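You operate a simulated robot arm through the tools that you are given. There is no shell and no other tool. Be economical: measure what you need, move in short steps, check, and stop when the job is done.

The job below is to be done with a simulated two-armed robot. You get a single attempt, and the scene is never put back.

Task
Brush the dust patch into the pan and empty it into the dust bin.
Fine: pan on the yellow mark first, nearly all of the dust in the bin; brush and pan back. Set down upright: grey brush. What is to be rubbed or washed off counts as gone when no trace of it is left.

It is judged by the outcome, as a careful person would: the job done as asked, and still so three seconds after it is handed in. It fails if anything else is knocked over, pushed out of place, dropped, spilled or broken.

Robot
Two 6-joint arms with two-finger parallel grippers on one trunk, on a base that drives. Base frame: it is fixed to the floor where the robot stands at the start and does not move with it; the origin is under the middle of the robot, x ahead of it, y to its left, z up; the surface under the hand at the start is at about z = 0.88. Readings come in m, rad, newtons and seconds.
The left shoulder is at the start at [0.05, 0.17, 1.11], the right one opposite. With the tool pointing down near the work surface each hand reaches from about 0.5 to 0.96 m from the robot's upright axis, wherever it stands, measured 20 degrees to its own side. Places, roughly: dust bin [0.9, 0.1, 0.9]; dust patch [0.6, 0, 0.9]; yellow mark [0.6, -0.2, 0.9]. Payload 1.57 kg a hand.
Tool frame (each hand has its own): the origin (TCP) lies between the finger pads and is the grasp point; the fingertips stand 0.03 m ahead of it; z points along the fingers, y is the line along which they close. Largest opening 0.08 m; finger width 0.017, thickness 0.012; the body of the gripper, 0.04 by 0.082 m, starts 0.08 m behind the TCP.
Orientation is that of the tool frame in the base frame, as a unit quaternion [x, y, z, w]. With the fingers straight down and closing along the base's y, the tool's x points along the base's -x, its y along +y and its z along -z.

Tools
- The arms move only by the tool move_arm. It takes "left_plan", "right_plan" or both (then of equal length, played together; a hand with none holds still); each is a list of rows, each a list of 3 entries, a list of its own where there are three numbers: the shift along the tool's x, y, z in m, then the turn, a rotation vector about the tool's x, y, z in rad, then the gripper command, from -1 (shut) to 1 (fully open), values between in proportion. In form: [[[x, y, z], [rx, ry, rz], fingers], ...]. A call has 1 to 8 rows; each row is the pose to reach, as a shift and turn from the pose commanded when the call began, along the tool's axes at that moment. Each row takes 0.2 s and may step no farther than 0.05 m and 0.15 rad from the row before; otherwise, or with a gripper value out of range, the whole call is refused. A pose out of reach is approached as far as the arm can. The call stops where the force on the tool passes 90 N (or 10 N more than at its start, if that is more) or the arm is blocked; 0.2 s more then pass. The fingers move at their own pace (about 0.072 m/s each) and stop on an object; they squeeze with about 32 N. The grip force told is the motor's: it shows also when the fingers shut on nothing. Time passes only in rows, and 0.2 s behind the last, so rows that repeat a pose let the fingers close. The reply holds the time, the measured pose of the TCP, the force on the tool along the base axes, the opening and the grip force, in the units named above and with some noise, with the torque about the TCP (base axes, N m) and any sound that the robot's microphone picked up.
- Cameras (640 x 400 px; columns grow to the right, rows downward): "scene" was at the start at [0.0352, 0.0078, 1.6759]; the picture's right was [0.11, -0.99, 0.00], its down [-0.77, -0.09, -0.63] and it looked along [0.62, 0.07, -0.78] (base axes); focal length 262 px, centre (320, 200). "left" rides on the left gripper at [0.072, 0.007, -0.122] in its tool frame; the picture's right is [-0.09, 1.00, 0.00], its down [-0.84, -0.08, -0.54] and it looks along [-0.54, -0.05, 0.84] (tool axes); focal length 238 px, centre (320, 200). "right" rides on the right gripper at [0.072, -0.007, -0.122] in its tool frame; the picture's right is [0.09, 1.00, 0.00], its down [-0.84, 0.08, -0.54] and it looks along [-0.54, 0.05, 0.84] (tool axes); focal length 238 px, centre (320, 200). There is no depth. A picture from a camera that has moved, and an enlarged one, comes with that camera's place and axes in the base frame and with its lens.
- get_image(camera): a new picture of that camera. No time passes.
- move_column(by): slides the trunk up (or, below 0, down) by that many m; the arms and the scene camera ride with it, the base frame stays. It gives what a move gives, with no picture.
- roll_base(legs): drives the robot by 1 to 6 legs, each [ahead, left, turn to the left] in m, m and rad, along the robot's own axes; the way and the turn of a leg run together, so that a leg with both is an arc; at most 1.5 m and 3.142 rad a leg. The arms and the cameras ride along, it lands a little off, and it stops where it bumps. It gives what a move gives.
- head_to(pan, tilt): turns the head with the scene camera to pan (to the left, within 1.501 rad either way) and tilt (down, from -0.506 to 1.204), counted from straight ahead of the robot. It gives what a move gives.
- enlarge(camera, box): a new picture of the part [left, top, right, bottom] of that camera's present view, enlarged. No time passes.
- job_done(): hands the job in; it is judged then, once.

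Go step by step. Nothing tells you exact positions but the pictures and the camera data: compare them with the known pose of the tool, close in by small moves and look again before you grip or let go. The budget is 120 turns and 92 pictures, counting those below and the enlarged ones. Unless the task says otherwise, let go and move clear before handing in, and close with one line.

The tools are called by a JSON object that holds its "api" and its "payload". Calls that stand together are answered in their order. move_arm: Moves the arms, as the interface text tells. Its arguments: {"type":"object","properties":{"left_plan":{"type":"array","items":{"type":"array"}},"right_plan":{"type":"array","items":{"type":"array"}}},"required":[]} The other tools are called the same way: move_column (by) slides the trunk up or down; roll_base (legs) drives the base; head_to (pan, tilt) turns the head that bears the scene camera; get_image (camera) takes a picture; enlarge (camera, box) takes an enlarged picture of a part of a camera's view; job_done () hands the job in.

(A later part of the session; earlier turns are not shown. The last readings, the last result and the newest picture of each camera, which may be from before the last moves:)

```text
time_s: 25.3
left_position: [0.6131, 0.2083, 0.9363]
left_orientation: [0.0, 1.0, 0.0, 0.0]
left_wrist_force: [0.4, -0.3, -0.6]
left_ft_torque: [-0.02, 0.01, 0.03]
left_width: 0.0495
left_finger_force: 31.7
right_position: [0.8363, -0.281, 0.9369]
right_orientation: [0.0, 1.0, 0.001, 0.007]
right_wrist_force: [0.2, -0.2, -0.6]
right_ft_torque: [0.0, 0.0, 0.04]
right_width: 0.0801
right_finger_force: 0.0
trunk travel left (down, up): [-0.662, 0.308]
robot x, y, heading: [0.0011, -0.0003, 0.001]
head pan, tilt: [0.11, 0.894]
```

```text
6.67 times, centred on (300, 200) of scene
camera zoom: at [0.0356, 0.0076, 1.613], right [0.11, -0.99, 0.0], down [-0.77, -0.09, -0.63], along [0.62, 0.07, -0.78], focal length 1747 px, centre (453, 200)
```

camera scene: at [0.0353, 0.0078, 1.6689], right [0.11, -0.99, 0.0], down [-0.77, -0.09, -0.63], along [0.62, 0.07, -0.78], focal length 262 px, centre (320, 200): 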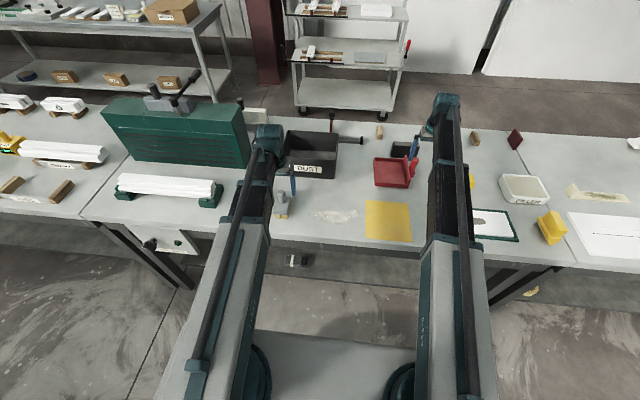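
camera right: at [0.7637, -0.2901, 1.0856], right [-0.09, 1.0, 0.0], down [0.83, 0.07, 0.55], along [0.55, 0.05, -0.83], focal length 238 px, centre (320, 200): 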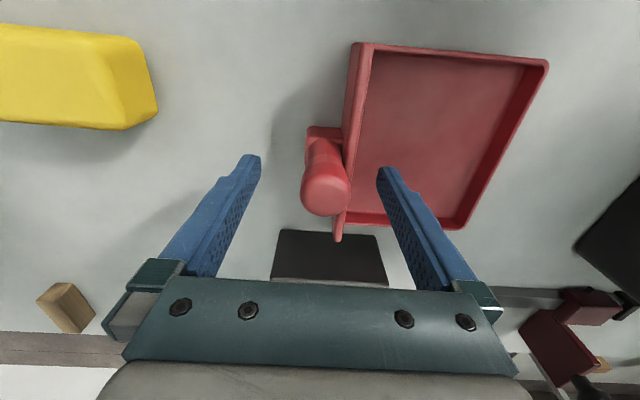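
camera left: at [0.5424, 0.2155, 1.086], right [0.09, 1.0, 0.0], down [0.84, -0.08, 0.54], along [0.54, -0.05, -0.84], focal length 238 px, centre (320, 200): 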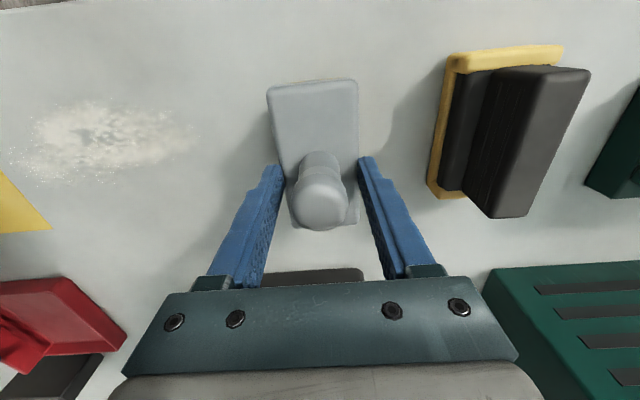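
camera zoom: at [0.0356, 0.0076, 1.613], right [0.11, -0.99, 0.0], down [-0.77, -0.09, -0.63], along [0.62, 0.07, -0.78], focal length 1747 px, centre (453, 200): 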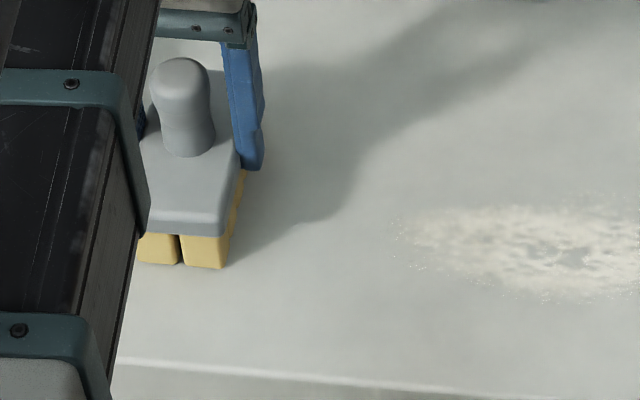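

Firm grip on the brush body. Now raise to pan grip height and close the right hand on the pan handle.

{"api": "move_column", "payload": {"by": 0.026}}

{"api": "move_arm", "payload": {"right_plan": [[[0, 0, 0], [0, 0, 0], 0.4], [[0, 0, 0], [0, 0, 0], 0], [[0, 0, 0], [0, 0, 0], -0.5], [[0, 0, 0], [0, 0, 0], -1], [[0, 0, 0], [0, 0, 0], -1], [[0, 0, 0], [0, 0, 0], -1]]}}

{"api": "get_image", "payload": {"camera": "right"}}

```text
time_s: 26.0
left_position: [0.6148, 0.2082, 0.9616]
left_orientation: [0.0, 1.0, 0.0, 0.0]
left_wrist_force: [-0.3, -0.5, -0.9]
left_ft_torque: [0.0, 0.02, -0.01]
left_width: 0.0495
left_finger_force: 32.5
right_position: [0.8377, -0.2815, 0.9625]
right_orientation: [-0.001, 1.0, 0.002, 0.005]
right_wrist_force: [0.5, 0.1, 0.3]
right_ft_torque: [0.0, 0.0, -0.01]
right_width: 0.0799
right_finger_force: 0.0
trunk travel left (down, up): [-0.688, 0.282]
robot x, y, heading: [0.0008, -0.0016, 0.004]
head pan, tilt: [0.11, 0.894]
```

```text
time_s: 27.4
left_position: [0.6134, 0.2091, 0.9629]
left_orientation: [0.0, 1.0, 0.0, -0.001]
left_wrist_force: [-0.6, 0.1, -1.8]
left_ft_torque: [-0.02, -0.01, 0.02]
left_width: 0.0494
left_finger_force: 32.0
right_position: [0.8378, -0.2829, 0.9636]
right_orientation: [0.001, 1.0, 0.002, 0.006]
right_wrist_force: [0.0, -1.0, -0.4]
right_ft_torque: [-0.2, 0.01, -0.02]
right_width: 0.0267
right_finger_force: 32.0
trunk travel left (down, up): [-0.688, 0.282]
robot x, y, heading: [-0.001, -0.002, 0.002]
head pan, tilt: [0.11, 0.894]
```

```text
59 pictures are left
camera right: at [0.7635, -0.2901, 1.0837], right [-0.09, 1.0, 0.0], down [0.83, 0.07, 0.55], along [0.55, 0.05, -0.83], focal length 238 px, centre (320, 200)
```

right: 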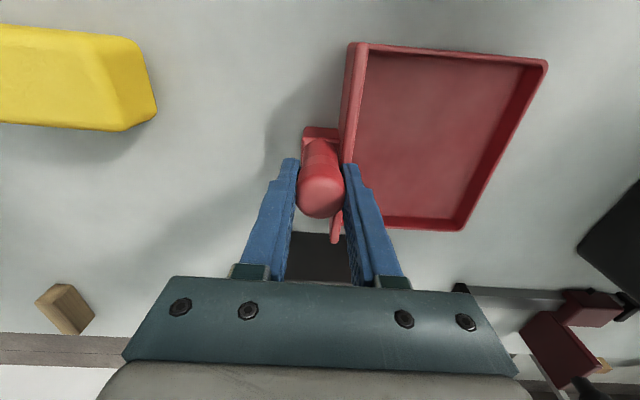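

Pan gripped. Lift and carry it toward the mark (handle target ≈ (0.60, −0.257)).

{"api": "move_column", "payload": {"by": 0.06}}

{"api": "move_arm", "payload": {"right_plan": [[[0.03, 0.0, 0], [0, 0, 0], -1], [[0.065, 0.003, 0], [0, 0, 0], -1], [[0.1, 0.007, 0], [0, 0, 0], -1], [[0.135, 0.012, 0], [0, 0, 0], -1], [[0.17, 0.016, 0], [0, 0, 0], -1], [[0.205, 0.02, 0], [0, 0, 0], -1], [[0.23, 0.024, 0], [0, 0, 0], -1], [[0.237, 0.025, 0], [0, 0, 0], -1]]}}

{"api": "get_image", "payload": {"camera": "scene"}}

{"api": "get_image", "payload": {"camera": "right"}}

```text
time_s: 28.4
left_position: [0.6128, 0.2073, 1.0217]
left_orientation: [0.001, 1.0, 0.0, 0.0]
left_wrist_force: [0.9, -0.1, -3.0]
left_ft_torque: [-0.01, 0.01, 0.03]
left_width: 0.0495
left_finger_force: 31.4
right_position: [0.8365, -0.2805, 1.0219]
right_orientation: [0.0, 1.0, 0.002, 0.005]
right_wrist_force: [-0.6, 0.6, -0.8]
right_ft_torque: [-0.04, -0.01, 0.0]
right_width: 0.0266
right_finger_force: 32.0
trunk travel left (down, up): [-0.748, 0.222]
robot x, y, heading: [0.0028, 0.0002, 0.002]
head pan, tilt: [0.11, 0.894]
```

```text
time_s: 30.2
left_position: [0.6139, 0.2089, 1.0222]
left_orientation: [0.001, 1.0, 0.0, 0.0]
left_wrist_force: [0.1, 0.7, -1.3]
left_ft_torque: [0.03, -0.01, -0.01]
left_width: 0.0496
left_finger_force: 32.7
right_position: [0.5994, -0.2563, 1.0221]
right_orientation: [0.001, 1.0, 0.002, 0.005]
right_wrist_force: [-0.9, 1.1, -1.5]
right_ft_torque: [-0.07, -0.01, -0.03]
right_width: 0.0267
right_finger_force: 31.8
trunk travel left (down, up): [-0.748, 0.222]
robot x, y, heading: [-0.0022, -0.0013, -0.001]
head pan, tilt: [0.11, 0.894]
```

```text
58 pictures are left
camera scene: at [0.0358, 0.0077, 1.699], right [0.11, -0.99, 0.0], down [-0.77, -0.09, -0.63], along [0.62, 0.07, -0.78], focal length 262 px, centre (320, 200)
```

scene: 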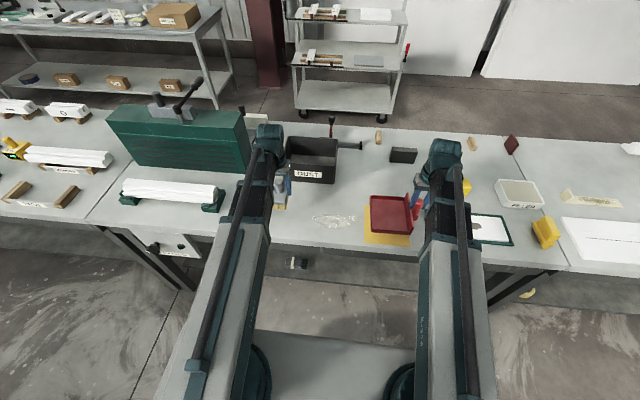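

```text
57 pictures are left
camera right: at [0.5262, -0.2654, 1.1437], right [-0.09, 1.0, 0.0], down [0.83, 0.07, 0.55], along [0.55, 0.05, -0.83], focal length 238 px, centre (320, 200)
```

right: 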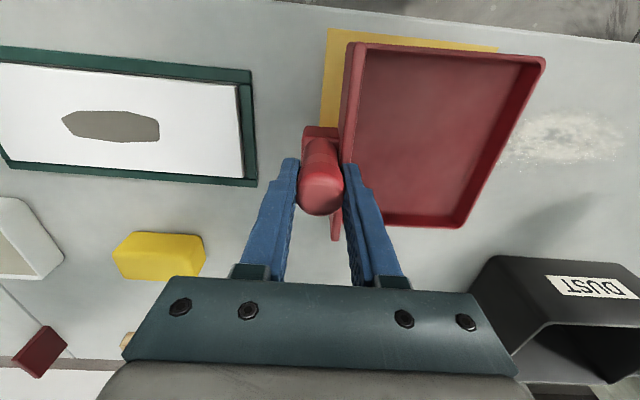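

Pan hovers over the mark. Lowering nearly to the table and checking.

{"api": "move_column", "payload": {"by": -0.05}}

{"api": "enlarge", "payload": {"camera": "scene", "box": [300, 150, 460, 260]}}

{"api": "get_image", "payload": {"camera": "right"}}

```text
time_s: 31.1
left_position: [0.6124, 0.209, 0.9725]
left_orientation: [0.0, 1.0, 0.0, 0.0]
left_wrist_force: [-0.6, 0.9, -1.3]
left_ft_torque: [0.02, -0.01, -0.03]
left_width: 0.0494
left_finger_force: 32.6
right_position: [0.5995, -0.2572, 0.9737]
right_orientation: [0.0, 1.0, 0.002, 0.005]
right_wrist_force: [-0.1, 0.7, -0.8]
right_ft_torque: [0.0, -0.03, 0.0]
right_width: 0.0264
right_finger_force: 32.0
trunk travel left (down, up): [-0.698, 0.272]
robot x, y, heading: [0.0025, -0.0006, 0.006]
head pan, tilt: [0.11, 0.894]
```

```text
3.64 times, centred on (380, 205) of scene
camera zoom: at [0.0355, 0.0077, 1.649], right [0.11, -0.99, 0.0], down [-0.77, -0.09, -0.63], along [0.62, 0.07, -0.78], focal length 953 px, centre (102, 182)
```

zoom: 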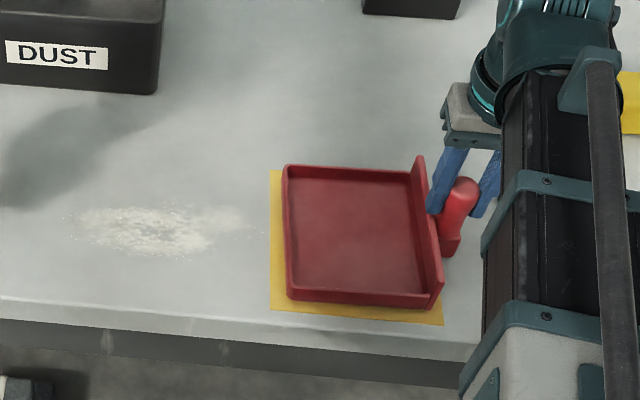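

```text
55 pictures are left
camera right: at [0.5263, -0.2654, 1.0938], right [-0.09, 1.0, 0.0], down [0.83, 0.07, 0.55], along [0.55, 0.05, -0.83], focal length 238 px, centre (320, 200)
```

right: 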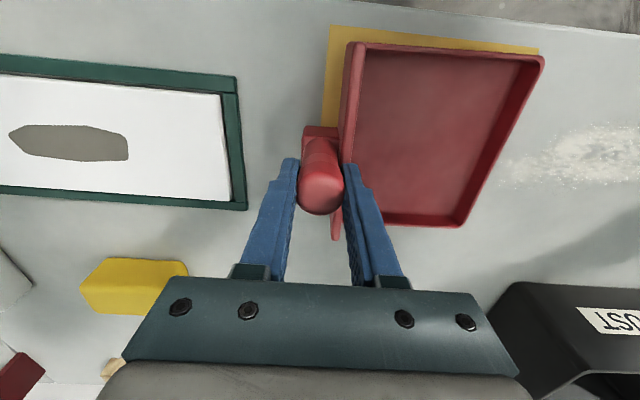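

{"api": "move_column", "payload": {"by": -0.01}}

{"api": "move_arm", "payload": {"right_plan": [[[0, 0, 0], [0, 0, 0], -0.2], [[0, 0, 0], [0, 0, 0], 0.2], [[0, 0, 0], [0, 0, 0], 0.6], [[0, 0, 0], [0, 0, 0], 0.6]]}}

{"api": "enlarge", "payload": {"camera": "scene", "box": [300, 150, 460, 260]}}

```text
time_s: 31.7
left_position: [0.6127, 0.2087, 0.9623]
left_orientation: [0.001, 1.0, 0.0, 0.0]
left_wrist_force: [0.8, 0.3, -1.1]
left_ft_torque: [-0.03, -0.03, 0.0]
left_width: 0.0495
left_finger_force: 31.9
right_position: [0.5995, -0.2559, 0.9641]
right_orientation: [0.001, 1.0, 0.001, 0.006]
right_wrist_force: [3.5, -1.9, 17.2]
right_ft_torque: [-0.33, -0.26, 0.01]
right_width: 0.0267
right_finger_force: 32.1
trunk travel left (down, up): [-0.688, 0.282]
robot x, y, heading: [-0.0022, -0.0013, 0.002]
head pan, tilt: [0.11, 0.894]
```

```text
time_s: 32.7
left_position: [0.6135, 0.2081, 0.9641]
left_orientation: [0.0, 1.0, 0.001, 0.0]
left_wrist_force: [1.0, 0.9, -1.2]
left_ft_torque: [0.01, -0.03, -0.01]
left_width: 0.0494
left_finger_force: 31.7
right_position: [0.5998, -0.2563, 0.9627]
right_orientation: [0.0, 1.0, 0.001, 0.007]
right_wrist_force: [-0.3, 0.6, 0.0]
right_ft_torque: [0.01, 0.01, 0.01]
right_width: 0.0638
right_finger_force: 0.0
trunk travel left (down, up): [-0.688, 0.282]
robot x, y, heading: [-0.0006, 0.0037, 0.001]
head pan, tilt: [0.11, 0.894]
```

```text
3.64 times, centred on (380, 205) of scene
camera zoom: at [0.0356, 0.0077, 1.639], right [0.11, -0.99, 0.0], down [-0.77, -0.09, -0.63], along [0.62, 0.07, -0.78], focal length 953 px, centre (102, 182)
```

zoom: 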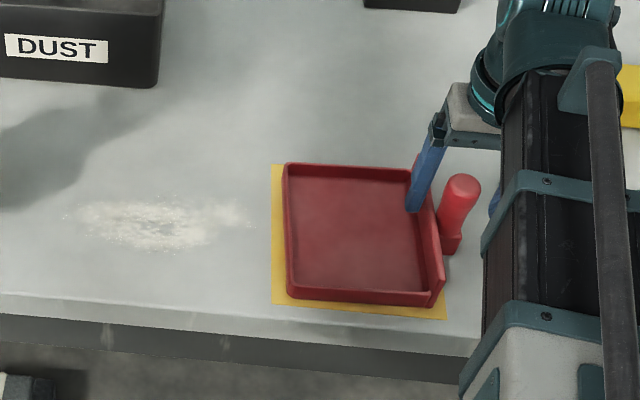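

Pan sits on the mark. I align the brush with the dust (x ≈ 0.597) and lower it onto the table at y ≈ 0.21.

{"api": "move_arm", "payload": {"left_plan": [[[0.016, 0, 0], [0, 0, 0], -1], [[0.016, 0, 0], [0, 0, 0], -1]]}}

{"api": "move_column", "payload": {"by": -0.027}}

{"api": "move_arm", "payload": {"left_plan": [[[0, -0.02, 0], [0, 0, 0], -1], [[0, -0.04, 0], [0, 0, 0], -1], [[0, -0.06, 0], [0, 0, 0], -1], [[0, -0.08, 0], [0, 0, 0], -1], [[0, -0.1, 0], [0, 0, 0], -1], [[0, -0.12, 0], [0, 0, 0], -1]]}}

{"api": "get_image", "payload": {"camera": "left"}}

{"api": "enlarge", "payload": {"camera": "scene", "box": [270, 150, 430, 260]}}

```text
time_s: 33.3
left_position: [0.5961, 0.2082, 0.9636]
left_orientation: [0.0, 1.0, 0.0, 0.0]
left_wrist_force: [0.1, 0.2, -1.2]
left_ft_torque: [0.04, 0.0, 0.0]
left_width: 0.0495
left_finger_force: 32.0
right_position: [0.6, -0.2567, 0.9641]
right_orientation: [-0.001, 1.0, 0.002, 0.006]
right_wrist_force: [0.5, 0.1, 0.3]
right_ft_torque: [-0.03, 0.0, 0.02]
right_width: 0.0642
right_finger_force: 0.1
trunk travel left (down, up): [-0.688, 0.282]
robot x, y, heading: [-0.0001, 0.0014, -0.007]
head pan, tilt: [0.11, 0.894]
```

```text
time_s: 34.0
left_position: [0.5967, 0.2083, 0.9354]
left_orientation: [0.0, 1.0, 0.0, 0.0]
left_wrist_force: [-0.9, 0.1, 3.0]
left_ft_torque: [0.07, -0.19, 0.03]
left_width: 0.0494
left_finger_force: 32.5
right_position: [0.5995, -0.2573, 0.9359]
right_orientation: [0.002, 1.0, 0.002, 0.006]
right_wrist_force: [-0.4, -1.0, 0.2]
right_ft_torque: [0.02, -0.03, -0.02]
right_width: 0.064
right_finger_force: 0.1
trunk travel left (down, up): [-0.661, 0.309]
robot x, y, heading: [0.0017, -0.0005, -0.002]
head pan, tilt: [0.11, 0.894]
```

```text
time_s: 35.4
left_position: [0.597, 0.0878, 0.9356]
left_orientation: [0.0, 1.0, 0.0, 0.001]
left_wrist_force: [0.2, 0.5, 3.1]
left_ft_torque: [0.07, -0.15, 0.04]
left_width: 0.0494
left_finger_force: 31.6
right_position: [0.5983, -0.2555, 0.9357]
right_orientation: [-0.001, 1.0, 0.002, 0.007]
right_wrist_force: [-0.7, -1.3, 0.1]
right_ft_torque: [-0.01, 0.01, -0.03]
right_width: 0.0643
right_finger_force: 0.0
trunk travel left (down, up): [-0.661, 0.309]
robot x, y, heading: [0.0032, 0.0017, 0.0]
head pan, tilt: [0.11, 0.894]
```

```text
53 pictures are left
camera left: at [0.5258, 0.095, 1.0572], right [0.09, 1.0, 0.0], down [0.84, -0.08, 0.54], along [0.54, -0.05, -0.84], focal length 238 px, centre (320, 200)
```

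left: 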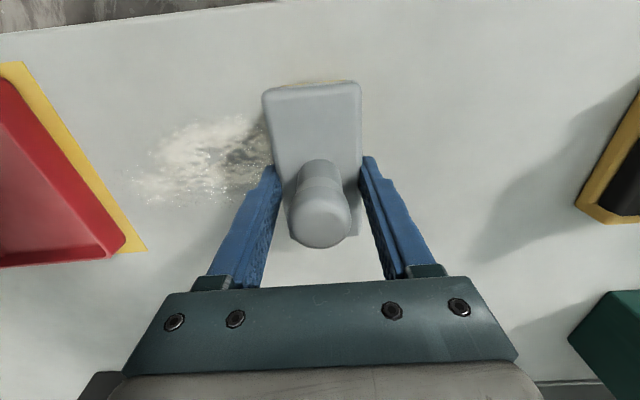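

```text
3.64 times, centred on (350, 205) of scene
camera zoom: at [0.0353, 0.0076, 1.612], right [0.11, -0.99, 0.0], down [-0.77, -0.09, -0.63], along [0.62, 0.07, -0.78], focal length 953 px, centre (211, 182)
```

zoom: 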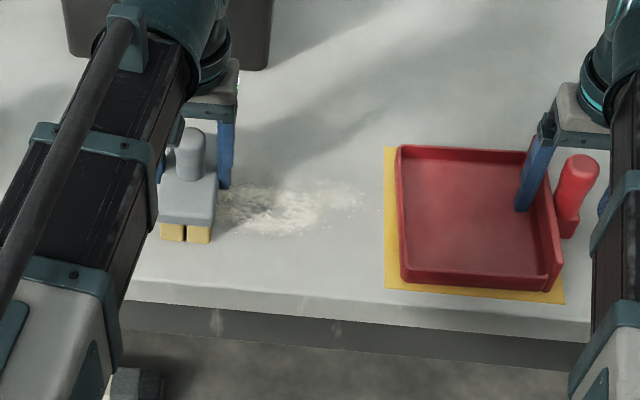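

The brush carries the dust along. Continue the stroke up to just before the pan edge (pan edge y ≈ −0.111).

{"api": "move_arm", "payload": {"left_plan": [[[0, -0.02, 0], [0, 0, 0], -1], [[0, -0.04, 0], [0, 0, 0], -1], [[0, -0.06, 0], [0, 0, 0], -1], [[0, -0.08, 0], [0, 0, 0], -1], [[0, -0.1, 0], [0, 0, 0], -1], [[0, -0.12, 0], [0, 0, 0], -1], [[0, -0.14, 0], [0, 0, 0], -1], [[0, -0.155, 0], [0, 0, 0], -1]]}}

{"api": "get_image", "payload": {"camera": "left"}}

{"api": "enlarge", "payload": {"camera": "scene", "box": [300, 150, 460, 260]}}

```text
time_s: 37.2
left_position: [0.5963, -0.068, 0.936]
left_orientation: [0.0, 1.0, 0.001, 0.0]
left_wrist_force: [0.2, 0.4, 1.3]
left_ft_torque: [0.04, -0.01, -0.01]
left_width: 0.0492
left_finger_force: 31.2
right_position: [0.5989, -0.2568, 0.9365]
right_orientation: [0.0, 1.0, 0.002, 0.006]
right_wrist_force: [-0.1, -0.2, 0.9]
right_ft_torque: [0.0, 0.02, 0.0]
right_width: 0.0638
right_finger_force: 0.0
trunk travel left (down, up): [-0.661, 0.309]
robot x, y, heading: [-0.0032, -0.003, 0.002]
head pan, tilt: [0.11, 0.894]
```

```text
51 pictures are left
camera left: at [0.5259, -0.0604, 1.0572], right [0.09, 1.0, 0.0], down [0.84, -0.08, 0.54], along [0.54, -0.05, -0.84], focal length 238 px, centre (320, 200)
```

left: 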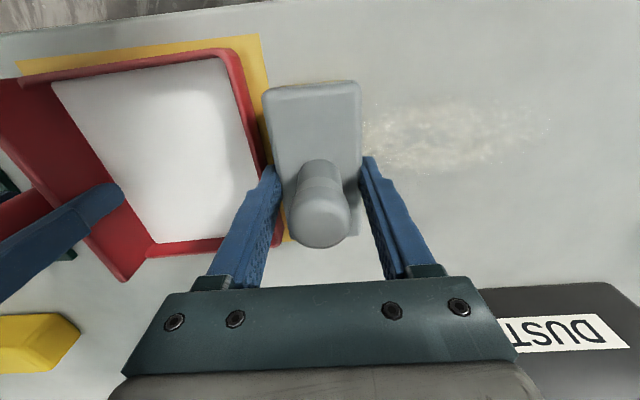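

```text
3.64 times, centred on (380, 205) of scene
camera zoom: at [0.0354, 0.0076, 1.612], right [0.11, -0.99, 0.0], down [-0.77, -0.09, -0.63], along [0.62, 0.07, -0.78], focal length 953 px, centre (102, 182)
```

zoom: 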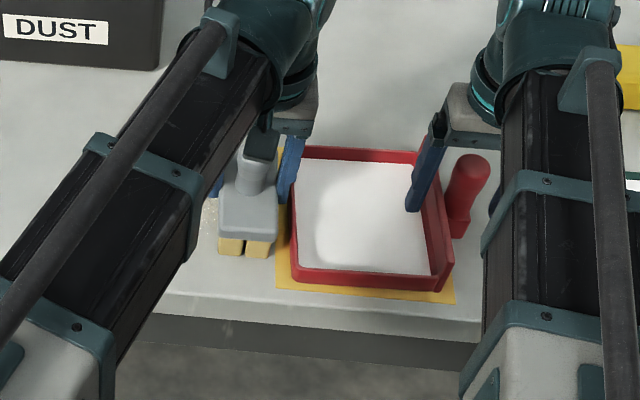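

The dust has landed in the pan; a faint residue remains on the table. I lift, go back, and make a second stroke.

{"api": "move_column", "payload": {"by": 0.025}}

{"api": "move_arm", "payload": {"left_plan": [[[0, 0.03, 0], [0, 0, 0], -1], [[0, 0.06, 0], [0, 0, 0], -1], [[0, 0.09, 0], [0, 0, 0], -1], [[0, 0.12, 0], [0, 0, 0], -1], [[0, 0.15, 0], [0, 0, 0], -1], [[0, 0.18, 0], [0, 0, 0], -1], [[0, 0.21, 0], [0, 0, 0], -1], [[0, 0.235, 0], [0, 0, 0], -1]]}}

{"api": "enlarge", "payload": {"camera": "scene", "box": [270, 160, 430, 270]}}

```text
time_s: 37.9
left_position: [0.598, -0.0682, 0.9606]
left_orientation: [0.0, 1.0, 0.0, -0.001]
left_wrist_force: [0.2, 0.0, -1.1]
left_ft_torque: [-0.01, 0.0, 0.0]
left_width: 0.0494
left_finger_force: 32.1
right_position: [0.6005, -0.2572, 0.9606]
right_orientation: [0.002, 1.0, 0.002, 0.006]
right_wrist_force: [-0.9, -0.6, -0.2]
right_ft_torque: [0.01, -0.02, 0.03]
right_width: 0.0639
right_finger_force: 0.2
trunk travel left (down, up): [-0.686, 0.284]
robot x, y, heading: [-0.0023, -0.0003, 0.003]
head pan, tilt: [0.11, 0.894]
```

```text
time_s: 39.7
left_position: [0.5974, 0.1683, 0.9597]
left_orientation: [0.0, 1.0, 0.0, 0.0]
left_wrist_force: [0.1, 0.6, -1.2]
left_ft_torque: [-0.02, -0.02, 0.01]
left_width: 0.0495
left_finger_force: 32.2
right_position: [0.5993, -0.2565, 0.9603]
right_orientation: [0.001, 1.0, 0.001, 0.007]
right_wrist_force: [0.8, 0.7, -0.1]
right_ft_torque: [-0.01, 0.02, 0.02]
right_width: 0.0639
right_finger_force: 0.0
trunk travel left (down, up): [-0.686, 0.284]
robot x, y, heading: [0.0, -0.0034, 0.001]
head pan, tilt: [0.11, 0.894]
```

```text
3.64 times, centred on (350, 215) of scene
camera zoom: at [0.0356, 0.0079, 1.637], right [0.11, -0.99, 0.0], down [-0.77, -0.09, -0.63], along [0.62, 0.07, -0.78], focal length 953 px, centre (211, 146)
```

zoom: 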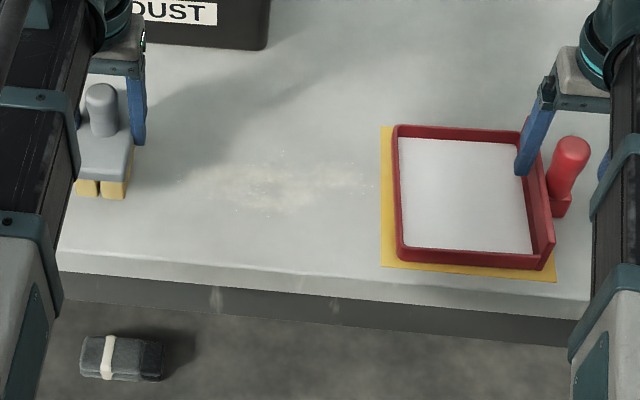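

{"api": "move_column", "payload": {"by": -0.025}}

{"api": "move_arm", "payload": {"left_plan": [[[0, -0.015, 0], [0, 0, 0], -1], [[0, -0.03, 0], [0, 0, 0], -1], [[0, -0.045, 0], [0, 0, 0], -1], [[0, -0.06, 0], [0, 0, 0], -1], [[0, -0.075, 0], [0, 0, 0], -1], [[0, -0.09, 0], [0, 0, 0], -1], [[0, -0.105, 0], [0, 0, 0], -1], [[0, -0.12, 0], [0, 0, 0], -1]]}}

{"api": "move_arm", "payload": {"left_plan": [[[0, -0.015, 0], [0, 0, 0], -1], [[0, -0.03, 0], [0, 0, 0], -1], [[0, -0.045, 0], [0, 0, 0], -1], [[0, -0.06, 0], [0, 0, 0], -1], [[0, -0.075, 0], [0, 0, 0], -1], [[0, -0.09, 0], [0, 0, 0], -1], [[0, -0.105, 0], [0, 0, 0], -1], [[0, -0.115, 0], [0, 0, 0], -1]]}}

{"api": "move_column", "payload": {"by": 0.025}}

{"api": "move_arm", "payload": {"left_plan": [[[0, 0.03, 0], [0, 0, 0], -1], [[0, 0.06, 0], [0, 0, 0], -1], [[0, 0.09, 0], [0, 0, 0], -1], [[0, 0.12, 0], [0, 0, 0], -1], [[0, 0.15, 0], [0, 0, 0], -1], [[0, 0.18, 0], [0, 0, 0], -1], [[0, 0.21, 0], [0, 0, 0], -1], [[0, 0.235, 0], [0, 0, 0], -1]]}}

{"api": "enlarge", "payload": {"camera": "scene", "box": [270, 160, 430, 270]}}

```text
time_s: 40.5
left_position: [0.5972, 0.1688, 0.9366]
left_orientation: [0.0, 1.0, 0.0, -0.001]
left_wrist_force: [0.7, -0.5, -2.5]
left_ft_torque: [0.01, 0.02, 0.05]
left_width: 0.0493
left_finger_force: 32.0
right_position: [0.5987, -0.2573, 0.9359]
right_orientation: [0.0, 1.0, 0.002, 0.005]
right_wrist_force: [0.1, 0.0, -0.1]
right_ft_torque: [-0.01, -0.03, -0.01]
right_width: 0.0638
right_finger_force: 0.0
trunk travel left (down, up): [-0.661, 0.309]
robot x, y, heading: [-0.0034, -0.0014, 0.006]
head pan, tilt: [0.11, 0.894]
```

```text
time_s: 42.2
left_position: [0.5973, 0.0486, 0.9357]
left_orientation: [0.0, 1.0, -0.001, 0.0]
left_wrist_force: [1.3, 0.3, -1.1]
left_ft_torque: [-0.01, 0.0, -0.04]
left_width: 0.0493
left_finger_force: 31.9
right_position: [0.5989, -0.2566, 0.9362]
right_orientation: [-0.001, 1.0, 0.002, 0.006]
right_wrist_force: [-1.5, -1.1, -0.3]
right_ft_torque: [0.02, 0.0, 0.02]
right_width: 0.0638
right_finger_force: 0.2
trunk travel left (down, up): [-0.661, 0.309]
robot x, y, heading: [0.0004, -0.003, -0.001]
head pan, tilt: [0.11, 0.894]
```

```text
time_s: 44.0
left_position: [0.5974, -0.0673, 0.9359]
left_orientation: [0.0, 1.0, 0.0, 0.0]
left_wrist_force: [0.5, -0.6, -2.7]
left_ft_torque: [-0.03, -0.02, -0.02]
left_width: 0.0492
left_finger_force: 32.4
right_position: [0.6, -0.256, 0.9344]
right_orientation: [0.001, 1.0, 0.002, 0.006]
right_wrist_force: [-0.5, 0.8, 0.3]
right_ft_torque: [0.01, 0.01, 0.01]
right_width: 0.0641
right_finger_force: 0.1
trunk travel left (down, up): [-0.661, 0.309]
robot x, y, heading: [-0.0001, -0.0021, -0.002]
head pan, tilt: [0.11, 0.894]
```

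```text
time_s: 44.8
left_position: [0.5964, -0.0658, 0.961]
left_orientation: [0.0, 1.0, 0.0, 0.0]
left_wrist_force: [0.7, -0.9, -2.2]
left_ft_torque: [-0.01, -0.03, 0.0]
left_width: 0.0496
left_finger_force: 32.0
right_position: [0.5988, -0.2572, 0.961]
right_orientation: [0.0, 1.0, 0.001, 0.006]
right_wrist_force: [-0.4, -0.1, -1.0]
right_ft_torque: [-0.01, 0.0, 0.0]
right_width: 0.0636
right_finger_force: 0.0
trunk travel left (down, up): [-0.686, 0.284]
robot x, y, heading: [0.0001, -0.0009, -0.001]
head pan, tilt: [0.11, 0.894]
```

```text
time_s: 46.6
left_position: [0.598, 0.1676, 0.9614]
left_orientation: [0.0, 1.0, 0.0, 0.001]
left_wrist_force: [-0.7, 0.1, -2.8]
left_ft_torque: [0.01, 0.0, -0.04]
left_width: 0.0496
left_finger_force: 31.7
right_position: [0.6, -0.2554, 0.9601]
right_orientation: [0.001, 1.0, 0.001, 0.006]
right_wrist_force: [0.1, 0.6, -0.3]
right_ft_torque: [-0.02, 0.04, 0.03]
right_width: 0.0639
right_finger_force: 0.1
trunk travel left (down, up): [-0.686, 0.284]
robot x, y, heading: [-0.0023, 0.0011, -0.001]
head pan, tilt: [0.11, 0.894]
```

```text
3.64 times, centred on (350, 215) of scene
camera zoom: at [0.0356, 0.0079, 1.637], right [0.11, -0.99, 0.0], down [-0.77, -0.09, -0.63], along [0.62, 0.07, -0.78], focal length 953 px, centre (211, 146)
```

zoom: 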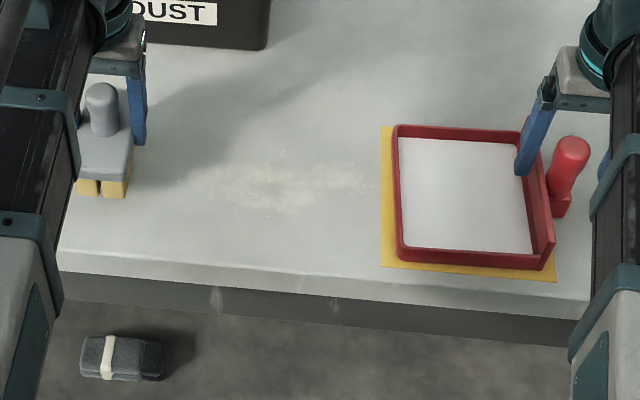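

The second stroke hovered slightly (no contact force), so it changed nothing. I lower until a small pressing force shows.

{"api": "move_column", "payload": {"by": -0.028}}

```text
time_s: 47.3
left_position: [0.5986, 0.1691, 0.9327]
left_orientation: [0.0, 1.0, 0.0, 0.001]
left_wrist_force: [5.2, 2.5, 22.6]
left_ft_torque: [0.05, -0.5, 0.01]
left_width: 0.0494
left_finger_force: 32.2
right_position: [0.5998, -0.257, 0.9327]
right_orientation: [-0.001, 1.0, 0.002, 0.006]
right_wrist_force: [0.1, 0.8, 0.2]
right_ft_torque: [-0.07, -0.03, 0.04]
right_width: 0.0639
right_finger_force: 0.0
trunk travel left (down, up): [-0.658, 0.312]
robot x, y, heading: [0.0013, -0.0016, -0.0]
head pan, tilt: [0.11, 0.894]
```

Good pressing force (about 20 N). Third stroke.

{"api": "move_arm", "payload": {"left_plan": [[[0, -0.015, 0], [0, 0, 0], -1], [[0, -0.03, 0], [0, 0, 0], -1], [[0, -0.045, 0], [0, 0, 0], -1], [[0, -0.06, 0], [0, 0, 0], -1], [[0, -0.075, 0], [0, 0, 0], -1], [[0, -0.09, 0], [0, 0, 0], -1], [[0, -0.105, 0], [0, 0, 0], -1], [[0, -0.12, 0], [0, 0, 0], -1]]}}

{"api": "move_arm", "payload": {"left_plan": [[[0, -0.015, 0], [0, 0, 0], -1], [[0, -0.03, 0], [0, 0, 0], -1], [[0, -0.045, 0], [0, 0, 0], -1], [[0, -0.06, 0], [0, 0, 0], -1], [[0, -0.075, 0], [0, 0, 0], -1], [[0, -0.09, 0], [0, 0, 0], -1], [[0, -0.105, 0], [0, 0, 0], -1], [[0, -0.115, 0], [0, 0, 0], -1]]}}

{"api": "get_image", "payload": {"camera": "left"}}

```text
time_s: 49.1
left_position: [0.5967, 0.0503, 0.9331]
left_orientation: [0.0, 1.0, -0.001, 0.0]
left_wrist_force: [0.3, 7.8, 20.8]
left_ft_torque: [0.38, 0.14, -0.14]
left_width: 0.0494
left_finger_force: 32.2
right_position: [0.5987, -0.256, 0.9334]
right_orientation: [0.0, 1.0, 0.002, 0.006]
right_wrist_force: [0.1, 0.2, -0.3]
right_ft_torque: [0.02, -0.02, 0.0]
right_width: 0.064
right_finger_force: 0.1
trunk travel left (down, up): [-0.658, 0.312]
robot x, y, heading: [-0.003, 0.0014, -0.002]
head pan, tilt: [0.11, 0.894]
```

```text
time_s: 50.9
left_position: [0.5962, -0.0655, 0.9329]
left_orientation: [0.0, 1.0, 0.0, -0.001]
left_wrist_force: [0.5, 7.1, 16.7]
left_ft_torque: [0.22, -0.06, 0.01]
left_width: 0.0496
left_finger_force: 32.4
right_position: [0.5982, -0.2579, 0.9337]
right_orientation: [0.0, 1.0, 0.002, 0.006]
right_wrist_force: [0.7, 0.8, -0.4]
right_ft_torque: [0.05, 0.01, -0.01]
right_width: 0.064
right_finger_force: 0.0
trunk travel left (down, up): [-0.658, 0.312]
robot x, y, heading: [0.0021, 0.0033, 0.001]
head pan, tilt: [0.11, 0.894]
```

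```text
47 pictures are left
camera left: at [0.5257, -0.0592, 1.0547], right [0.09, 1.0, 0.0], down [0.84, -0.08, 0.54], along [0.54, -0.05, -0.84], focal length 238 px, centre (320, 200)
```

left: 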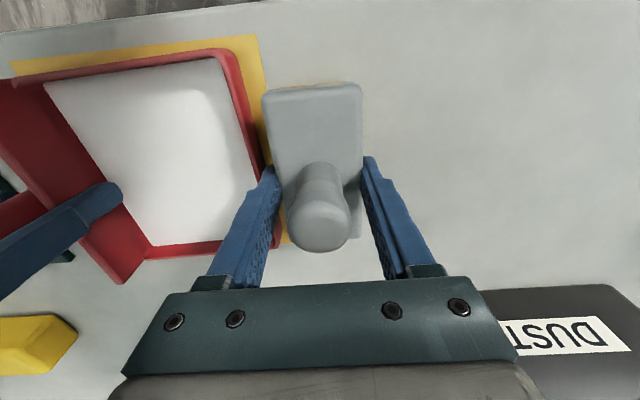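

The table is clean. I lift and carry the brush back to its original place (0.613, 0.209).

{"api": "move_column", "payload": {"by": 0.03}}

{"api": "move_arm", "payload": {"left_plan": [[[0, 0.035, 0], [0, 0, 0], -1], [[0, 0.07, 0], [0, 0, 0], -1], [[0, 0.105, 0], [0, 0, 0], -1], [[0, 0.14, 0], [0, 0, 0], -1], [[-0.005, 0.175, 0], [0, 0, 0], -1], [[-0.01, 0.21, 0], [0, 0, 0], -1], [[-0.016, 0.245, 0], [0, 0, 0], -1], [[-0.016, 0.275, 0], [0, 0, 0], -1]]}}

{"api": "enlarge", "payload": {"camera": "scene", "box": [230, 130, 450, 270]}}

{"api": "move_column", "payload": {"by": -0.029}}

```text
time_s: 51.6
left_position: [0.5978, -0.0668, 0.9629]
left_orientation: [0.0, 1.0, 0.001, 0.0]
left_wrist_force: [0.4, 0.2, -1.4]
left_ft_torque: [0.01, -0.02, -0.03]
left_width: 0.0492
left_finger_force: 32.0
right_position: [0.5998, -0.2575, 0.9629]
right_orientation: [0.001, 1.0, 0.002, 0.005]
right_wrist_force: [-0.2, 0.0, -0.2]
right_ft_torque: [0.02, -0.01, 0.01]
right_width: 0.0641
right_finger_force: 0.1
trunk travel left (down, up): [-0.688, 0.282]
robot x, y, heading: [-0.0001, -0.0011, -0.005]
head pan, tilt: [0.11, 0.894]
```

```text
time_s: 53.4
left_position: [0.6139, 0.2105, 0.9627]
left_orientation: [0.0, 1.0, 0.0, 0.0]
left_wrist_force: [0.2, 0.5, -1.6]
left_ft_torque: [-0.03, 0.01, -0.03]
left_width: 0.0495
left_finger_force: 32.5
right_position: [0.5997, -0.2583, 0.9632]
right_orientation: [0.001, 1.0, 0.003, 0.006]
right_wrist_force: [0.1, -0.2, 0.3]
right_ft_torque: [0.03, -0.02, 0.04]
right_width: 0.0639
right_finger_force: 0.1
trunk travel left (down, up): [-0.688, 0.282]
robot x, y, heading: [-0.0013, 0.0003, -0.002]
head pan, tilt: [0.11, 0.894]
```

```text
2.86 times, centred on (340, 200) of scene
camera zoom: at [0.0356, 0.008, 1.639], right [0.11, -0.99, 0.0], down [-0.77, -0.09, -0.63], along [0.62, 0.07, -0.78], focal length 749 px, centre (263, 200)
```

zoom: 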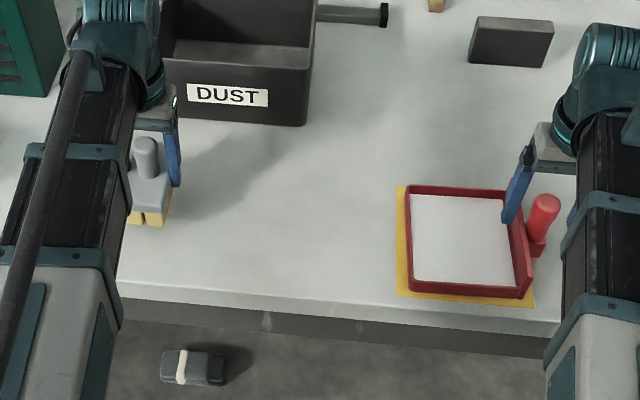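

```text
time_s: 54.2
left_position: [0.6138, 0.2086, 0.9343]
left_orientation: [-0.001, 1.0, 0.0, 0.0]
left_wrist_force: [-0.2, -1.0, -0.4]
left_ft_torque: [-0.01, -0.01, -0.02]
left_width: 0.0493
left_finger_force: 31.7
right_position: [0.5996, -0.2573, 0.9334]
right_orientation: [0.0, 1.0, 0.002, 0.006]
right_wrist_force: [1.0, 0.3, -0.3]
right_ft_torque: [0.02, 0.01, 0.04]
right_width: 0.0642
right_finger_force: 0.1
trunk travel left (down, up): [-0.659, 0.311]
robot x, y, heading: [0.0016, -0.0022, -0.001]
head pan, tilt: [0.11, 0.894]
```

Not quite touching; 1.5 mm more, then release the brush with a modest opening.

{"api": "move_column", "payload": {"by": -0.0015}}

{"api": "move_arm", "payload": {"left_plan": [[[0, 0, 0], [0, 0, 0], 0.2], [[0, 0, 0], [0, 0, 0], 0.5], [[0, 0, 0], [0, 0, 0], 0.8], [[0, 0, 0], [0, 0, 0], 0.8]]}}

{"api": "move_column", "payload": {"by": 0.03}}

{"api": "get_image", "payload": {"camera": "right"}}

{"api": "get_image", "payload": {"camera": "left"}}

```text
time_s: 54.7
left_position: [0.6133, 0.2079, 0.9338]
left_orientation: [0.0, 1.0, 0.0, 0.001]
left_wrist_force: [3.5, 2.1, 17.1]
left_ft_torque: [-0.08, 0.4, -0.04]
left_width: 0.0493
left_finger_force: 31.5
right_position: [0.5987, -0.2559, 0.9333]
right_orientation: [0.001, 1.0, 0.003, 0.006]
right_wrist_force: [-0.5, -0.3, 0.1]
right_ft_torque: [-0.02, -0.03, -0.01]
right_width: 0.0642
right_finger_force: 0.0
trunk travel left (down, up): [-0.658, 0.312]
robot x, y, heading: [0.0036, -0.0031, 0.002]
head pan, tilt: [0.11, 0.894]
```

```text
time_s: 55.7
left_position: [0.6143, 0.2086, 0.9317]
left_orientation: [-0.001, 1.0, 0.0, 0.0]
left_wrist_force: [-0.4, -0.3, 0.1]
left_ft_torque: [-0.01, 0.02, 0.01]
left_width: 0.0723
left_finger_force: 0.0
right_position: [0.5993, -0.2565, 0.9319]
right_orientation: [0.0, 1.0, 0.002, 0.007]
right_wrist_force: [0.2, -0.3, 0.6]
right_ft_torque: [-0.02, 0.01, 0.02]
right_width: 0.0639
right_finger_force: 0.1
trunk travel left (down, up): [-0.658, 0.312]
robot x, y, heading: [-0.004, 0.0007, 0.001]
head pan, tilt: [0.11, 0.894]
```

```text
time_s: 56.4
left_position: [0.6129, 0.2085, 0.9628]
left_orientation: [0.0, 1.0, 0.0, 0.0]
left_wrist_force: [0.3, -0.9, -0.2]
left_ft_torque: [0.01, 0.01, 0.0]
left_width: 0.0716
left_finger_force: 0.1
right_position: [0.5998, -0.2572, 0.9626]
right_orientation: [0.001, 1.0, 0.002, 0.005]
right_wrist_force: [0.4, -0.1, -0.1]
right_ft_torque: [0.03, -0.02, 0.01]
right_width: 0.064
right_finger_force: 0.2
trunk travel left (down, up): [-0.688, 0.282]
robot x, y, heading: [-0.0001, -0.001, 0.002]
head pan, tilt: [0.11, 0.894]
```

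```text
45 pictures are left
camera right: at [0.5264, -0.2654, 1.0833], right [-0.09, 1.0, 0.0], down [0.83, 0.07, 0.55], along [0.55, 0.05, -0.83], focal length 238 px, centre (320, 200)
```

right: 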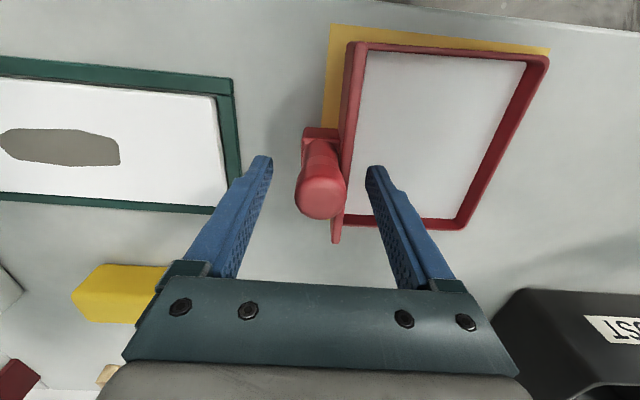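

```text
44 pictures are left
camera left: at [0.5424, 0.2156, 1.0836], right [0.09, 1.0, 0.0], down [0.84, -0.08, 0.54], along [0.54, -0.05, -0.84], focal length 238 px, centre (320, 200)
```

left: 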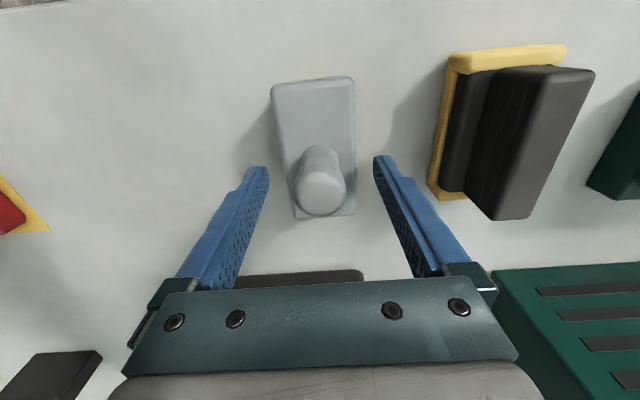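

Brush is back and upright. Now grip the pan handle again and lift.

{"api": "move_arm", "payload": {"right_plan": [[[0, 0, 0], [0, 0, 0], 0.2], [[0, 0, 0], [0, 0, 0], -0.3], [[0, 0, 0], [0, 0, 0], -1], [[0, 0, 0], [0, 0, 0], -1], [[0, 0, 0], [0, 0, 0], -1]]}}

{"api": "move_column", "payload": {"by": 0.06}}

{"api": "get_image", "payload": {"camera": "right"}}

```text
time_s: 57.6
left_position: [0.6145, 0.2087, 0.9627]
left_orientation: [0.0, 1.0, 0.001, 0.0]
left_wrist_force: [0.0, 0.5, 0.5]
left_ft_torque: [0.03, -0.01, 0.02]
left_width: 0.0719
left_finger_force: 0.0
right_position: [0.599, -0.2569, 0.963]
right_orientation: [0.0, 1.0, 0.002, 0.006]
right_wrist_force: [1.0, 0.3, -0.2]
right_ft_torque: [-0.15, -0.02, 0.0]
right_width: 0.0267
right_finger_force: 32.2
trunk travel left (down, up): [-0.688, 0.282]
robot x, y, heading: [-0.0004, -0.0019, -0.002]
head pan, tilt: [0.11, 0.894]
```

```text
time_s: 58.6
left_position: [0.6134, 0.2082, 1.022]
left_orientation: [0.0, 1.0, 0.0, -0.001]
left_wrist_force: [-0.3, -1.1, 0.2]
left_ft_torque: [-0.02, -0.01, -0.02]
left_width: 0.0722
left_finger_force: 0.0
right_position: [0.5995, -0.2568, 1.0233]
right_orientation: [0.001, 1.0, 0.003, 0.005]
right_wrist_force: [-0.3, 1.1, -1.6]
right_ft_torque: [0.0, 0.0, 0.0]
right_width: 0.0266
right_finger_force: 31.9
trunk travel left (down, up): [-0.748, 0.222]
robot x, y, heading: [-0.0016, -0.0, -0.001]
head pan, tilt: [0.11, 0.894]
```

```text
43 pictures are left
camera right: at [0.5266, -0.2654, 1.1431], right [-0.09, 1.0, 0.0], down [0.83, 0.07, 0.55], along [0.55, 0.05, -0.83], focal length 238 px, centre (320, 200)
```

right: 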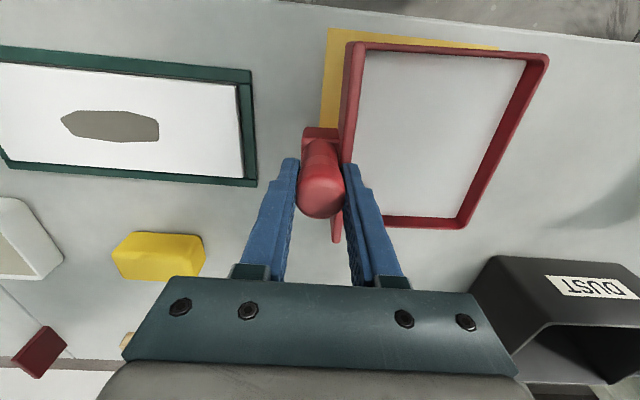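

Pan held with the dust. I raise further and tuck the left hand away to the left.

{"api": "move_column", "payload": {"by": 0.15}}

{"api": "move_arm", "payload": {"left_plan": [[[0.03, 0.02, 0], [0, 0, 0], 0.8], [[0.06, 0.05, 0], [0, 0, 0], 0.8], [[0.09, 0.08, 0], [0, 0, 0], 0.8], [[0.11, 0.12, 0], [0, 0, 0], 0.8], [[0.12, 0.16, 0], [0, 0, 0], 0.8], [[0.13, 0.2, 0], [0, 0, 0], 0.8], [[0.13, 0.23, 0], [0, 0, 0], 0.8], [[0.13, 0.25, 0], [0, 0, 0], 0.8]], "right_plan": [[[0, 0, 0], [0, 0, -0.13], -1], [[0, 0, 0], [0, 0, -0.26], -1], [[0, 0, 0], [0, 0, -0.39], -1], [[0, 0, 0], [0, 0, -0.52], -1], [[0, 0, 0], [0, 0, -0.65], -1], [[0, 0, 0], [0, 0, -0.78], -1], [[0, 0, 0], [0, 0, -0.91], -1], [[0, 0, 0], [0, 0, -1.04], -1]]}}

{"api": "get_image", "payload": {"camera": "scene"}}

```text
time_s: 60.4
left_position: [0.613, 0.2084, 1.1719]
left_orientation: [0.0, 1.0, 0.0, 0.0]
left_wrist_force: [0.4, 0.2, 0.4]
left_ft_torque: [0.0, -0.01, 0.01]
left_width: 0.0722
left_finger_force: 0.1
right_position: [0.5993, -0.257, 1.1717]
right_orientation: [0.002, 1.0, 0.001, 0.005]
right_wrist_force: [-0.4, -0.7, -1.9]
right_ft_torque: [-0.11, -0.01, -0.05]
right_width: 0.0268
right_finger_force: 32.0
trunk travel left (down, up): [-0.898, 0.072]
robot x, y, heading: [0.0013, -0.0018, 0.004]
head pan, tilt: [0.11, 0.894]
```

```text
time_s: 62.2
left_position: [0.4828, 0.4601, 1.1719]
left_orientation: [-0.001, 1.0, 0.0, 0.0]
left_wrist_force: [-1.0, 0.4, -0.7]
left_ft_torque: [-0.02, -0.02, 0.03]
left_width: 0.072
left_finger_force: 0.1
right_position: [0.5999, -0.2564, 1.1723]
right_orientation: [-0.498, 0.867, 0.0, 0.005]
right_wrist_force: [-0.2, -0.7, -2.4]
right_ft_torque: [-0.12, -0.16, 0.01]
right_width: 0.0265
right_finger_force: 32.2
trunk travel left (down, up): [-0.898, 0.072]
robot x, y, heading: [0.0034, -0.0055, -0.001]
head pan, tilt: [0.11, 0.894]
```

```text
42 pictures are left
camera scene: at [0.0356, 0.008, 1.8485], right [0.11, -0.99, 0.0], down [-0.77, -0.09, -0.63], along [0.62, 0.07, -0.78], focal length 262 px, centre (320, 200)
```

scene: 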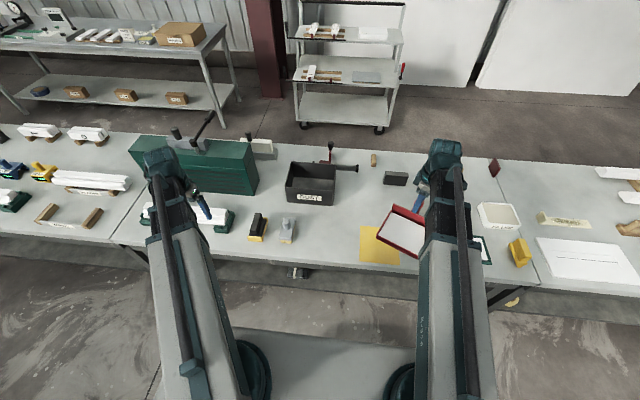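

Yaw is going well. I finish the yaw so the pan's open end faces the robot, then drive the base left 0.28 m so the right arm faces the bin.

{"api": "move_arm", "payload": {"right_plan": [[[0, 0, 0], [0, 0, -0.13], -1], [[0, 0, 0], [0, 0, -0.26], -1], [[0, 0, 0], [0, 0, -0.39], -1], [[0, 0, 0], [0, 0, -0.53], -1]]}}

{"api": "roll_base", "payload": {"legs": [[0, 0.14, 0], [0, 0.14, 0]]}}

{"api": "get_image", "payload": {"camera": "scene"}}

```text
time_s: 63.2
left_position: [0.4834, 0.4585, 1.1719]
left_orientation: [0.0, 1.0, 0.0, 0.0]
left_wrist_force: [-1.1, -0.1, 0.6]
left_ft_torque: [-0.04, 0.0, -0.01]
left_width: 0.072
left_finger_force: 0.0
right_position: [0.5998, -0.2584, 1.1725]
right_orientation: [0.707, -0.707, 0.002, -0.006]
right_wrist_force: [0.3, 0.1, -2.3]
right_ft_torque: [0.01, -0.11, -0.01]
right_width: 0.0265
right_finger_force: 32.1
trunk travel left (down, up): [-0.898, 0.072]
robot x, y, heading: [0.0004, -0.0003, -0.001]
head pan, tilt: [0.11, 0.894]
```

```text
time_s: 65.5
left_position: [0.4834, 0.7423, 1.1714]
left_orientation: [-0.001, 1.0, -0.001, -0.001]
left_wrist_force: [0.4, 0.6, -0.1]
left_ft_torque: [-0.05, 0.02, -0.02]
left_width: 0.0721
left_finger_force: 0.1
right_position: [0.6003, 0.0275, 1.1727]
right_orientation: [-0.707, 0.707, -0.002, 0.005]
right_wrist_force: [-0.6, 0.3, -1.7]
right_ft_torque: [-0.03, 0.07, 0.03]
right_width: 0.0267
right_finger_force: 32.8
trunk travel left (down, up): [-0.898, 0.072]
robot x, y, heading: [0.002, 0.2805, -0.002]
head pan, tilt: [0.11, 0.894]
```

```text
41 pictures are left
camera scene: at [0.0357, 0.2921, 1.8485], right [0.11, -0.99, 0.0], down [-0.77, -0.09, -0.63], along [0.62, 0.07, -0.78], focal length 262 px, centre (320, 200)
```

scene: 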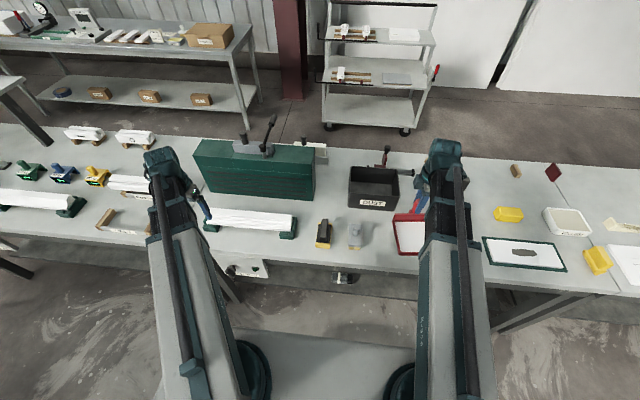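

Base shifted exactly. Now carry the pan toward the bin: hand to about (0.93, 0.135), which puts the pan's lip just inside the bin's near wall.

{"api": "move_arm", "payload": {"right_plan": [[[-0.014, -0.042, 0], [0, 0, 0], -1], [[-0.028, -0.084, 0], [0, 0, 0], -1], [[-0.042, -0.126, 0], [0, 0, 0], -1], [[-0.056, -0.168, 0], [0, 0, 0], -1], [[-0.07, -0.21, 0], [0, 0, 0], -1], [[-0.084, -0.252, 0], [0, 0, 0], -1], [[-0.098, -0.294, 0], [0, 0, 0], -1], [[-0.108, -0.33, 0], [0, 0, 0], -1]]}}

{"api": "enlarge", "payload": {"camera": "scene", "box": [310, 120, 470, 230]}}

{"api": "get_image", "payload": {"camera": "right"}}

```text
time_s: 67.2
left_position: [0.4824, 0.7405, 1.1723]
left_orientation: [0.0, 1.0, 0.0, 0.0]
left_wrist_force: [0.1, 0.4, 1.2]
left_ft_torque: [-0.02, -0.02, 0.0]
left_width: 0.0721
left_finger_force: 0.1
right_position: [0.9257, 0.1328, 1.1715]
right_orientation: [-0.707, 0.708, -0.004, 0.007]
right_wrist_force: [0.4, 0.3, -2.6]
right_ft_torque: [0.02, -0.13, 0.05]
right_width: 0.0267
right_finger_force: 32.6
right hand out of reach, approached as far as the arm can: row 6, 7, 8
trunk travel left (down, up): [-0.898, 0.072]
robot x, y, heading: [0.0002, 0.2771, -0.002]
head pan, tilt: [0.11, 0.894]
```

```text
3.64 times, centred on (390, 175) of scene
camera zoom: at [0.0363, 0.2897, 1.8484], right [0.11, -0.99, 0.0], down [-0.77, -0.09, -0.63], along [0.62, 0.07, -0.78], focal length 953 px, centre (66, 291)
```

zoom: 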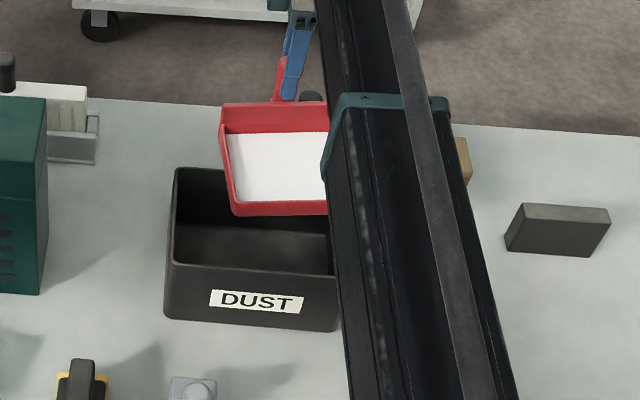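

```text
39 pictures are left
camera right: at [0.9312, 0.0594, 1.2935], right [-1.0, -0.09, -0.01], down [-0.08, 0.83, 0.54], along [-0.04, 0.54, -0.84], focal length 238 px, centre (320, 200)
```

right: 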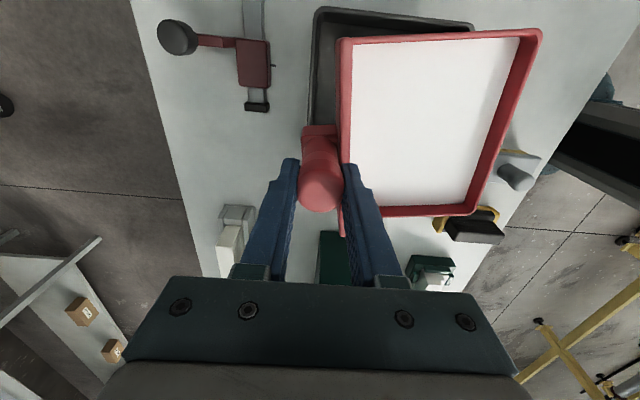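

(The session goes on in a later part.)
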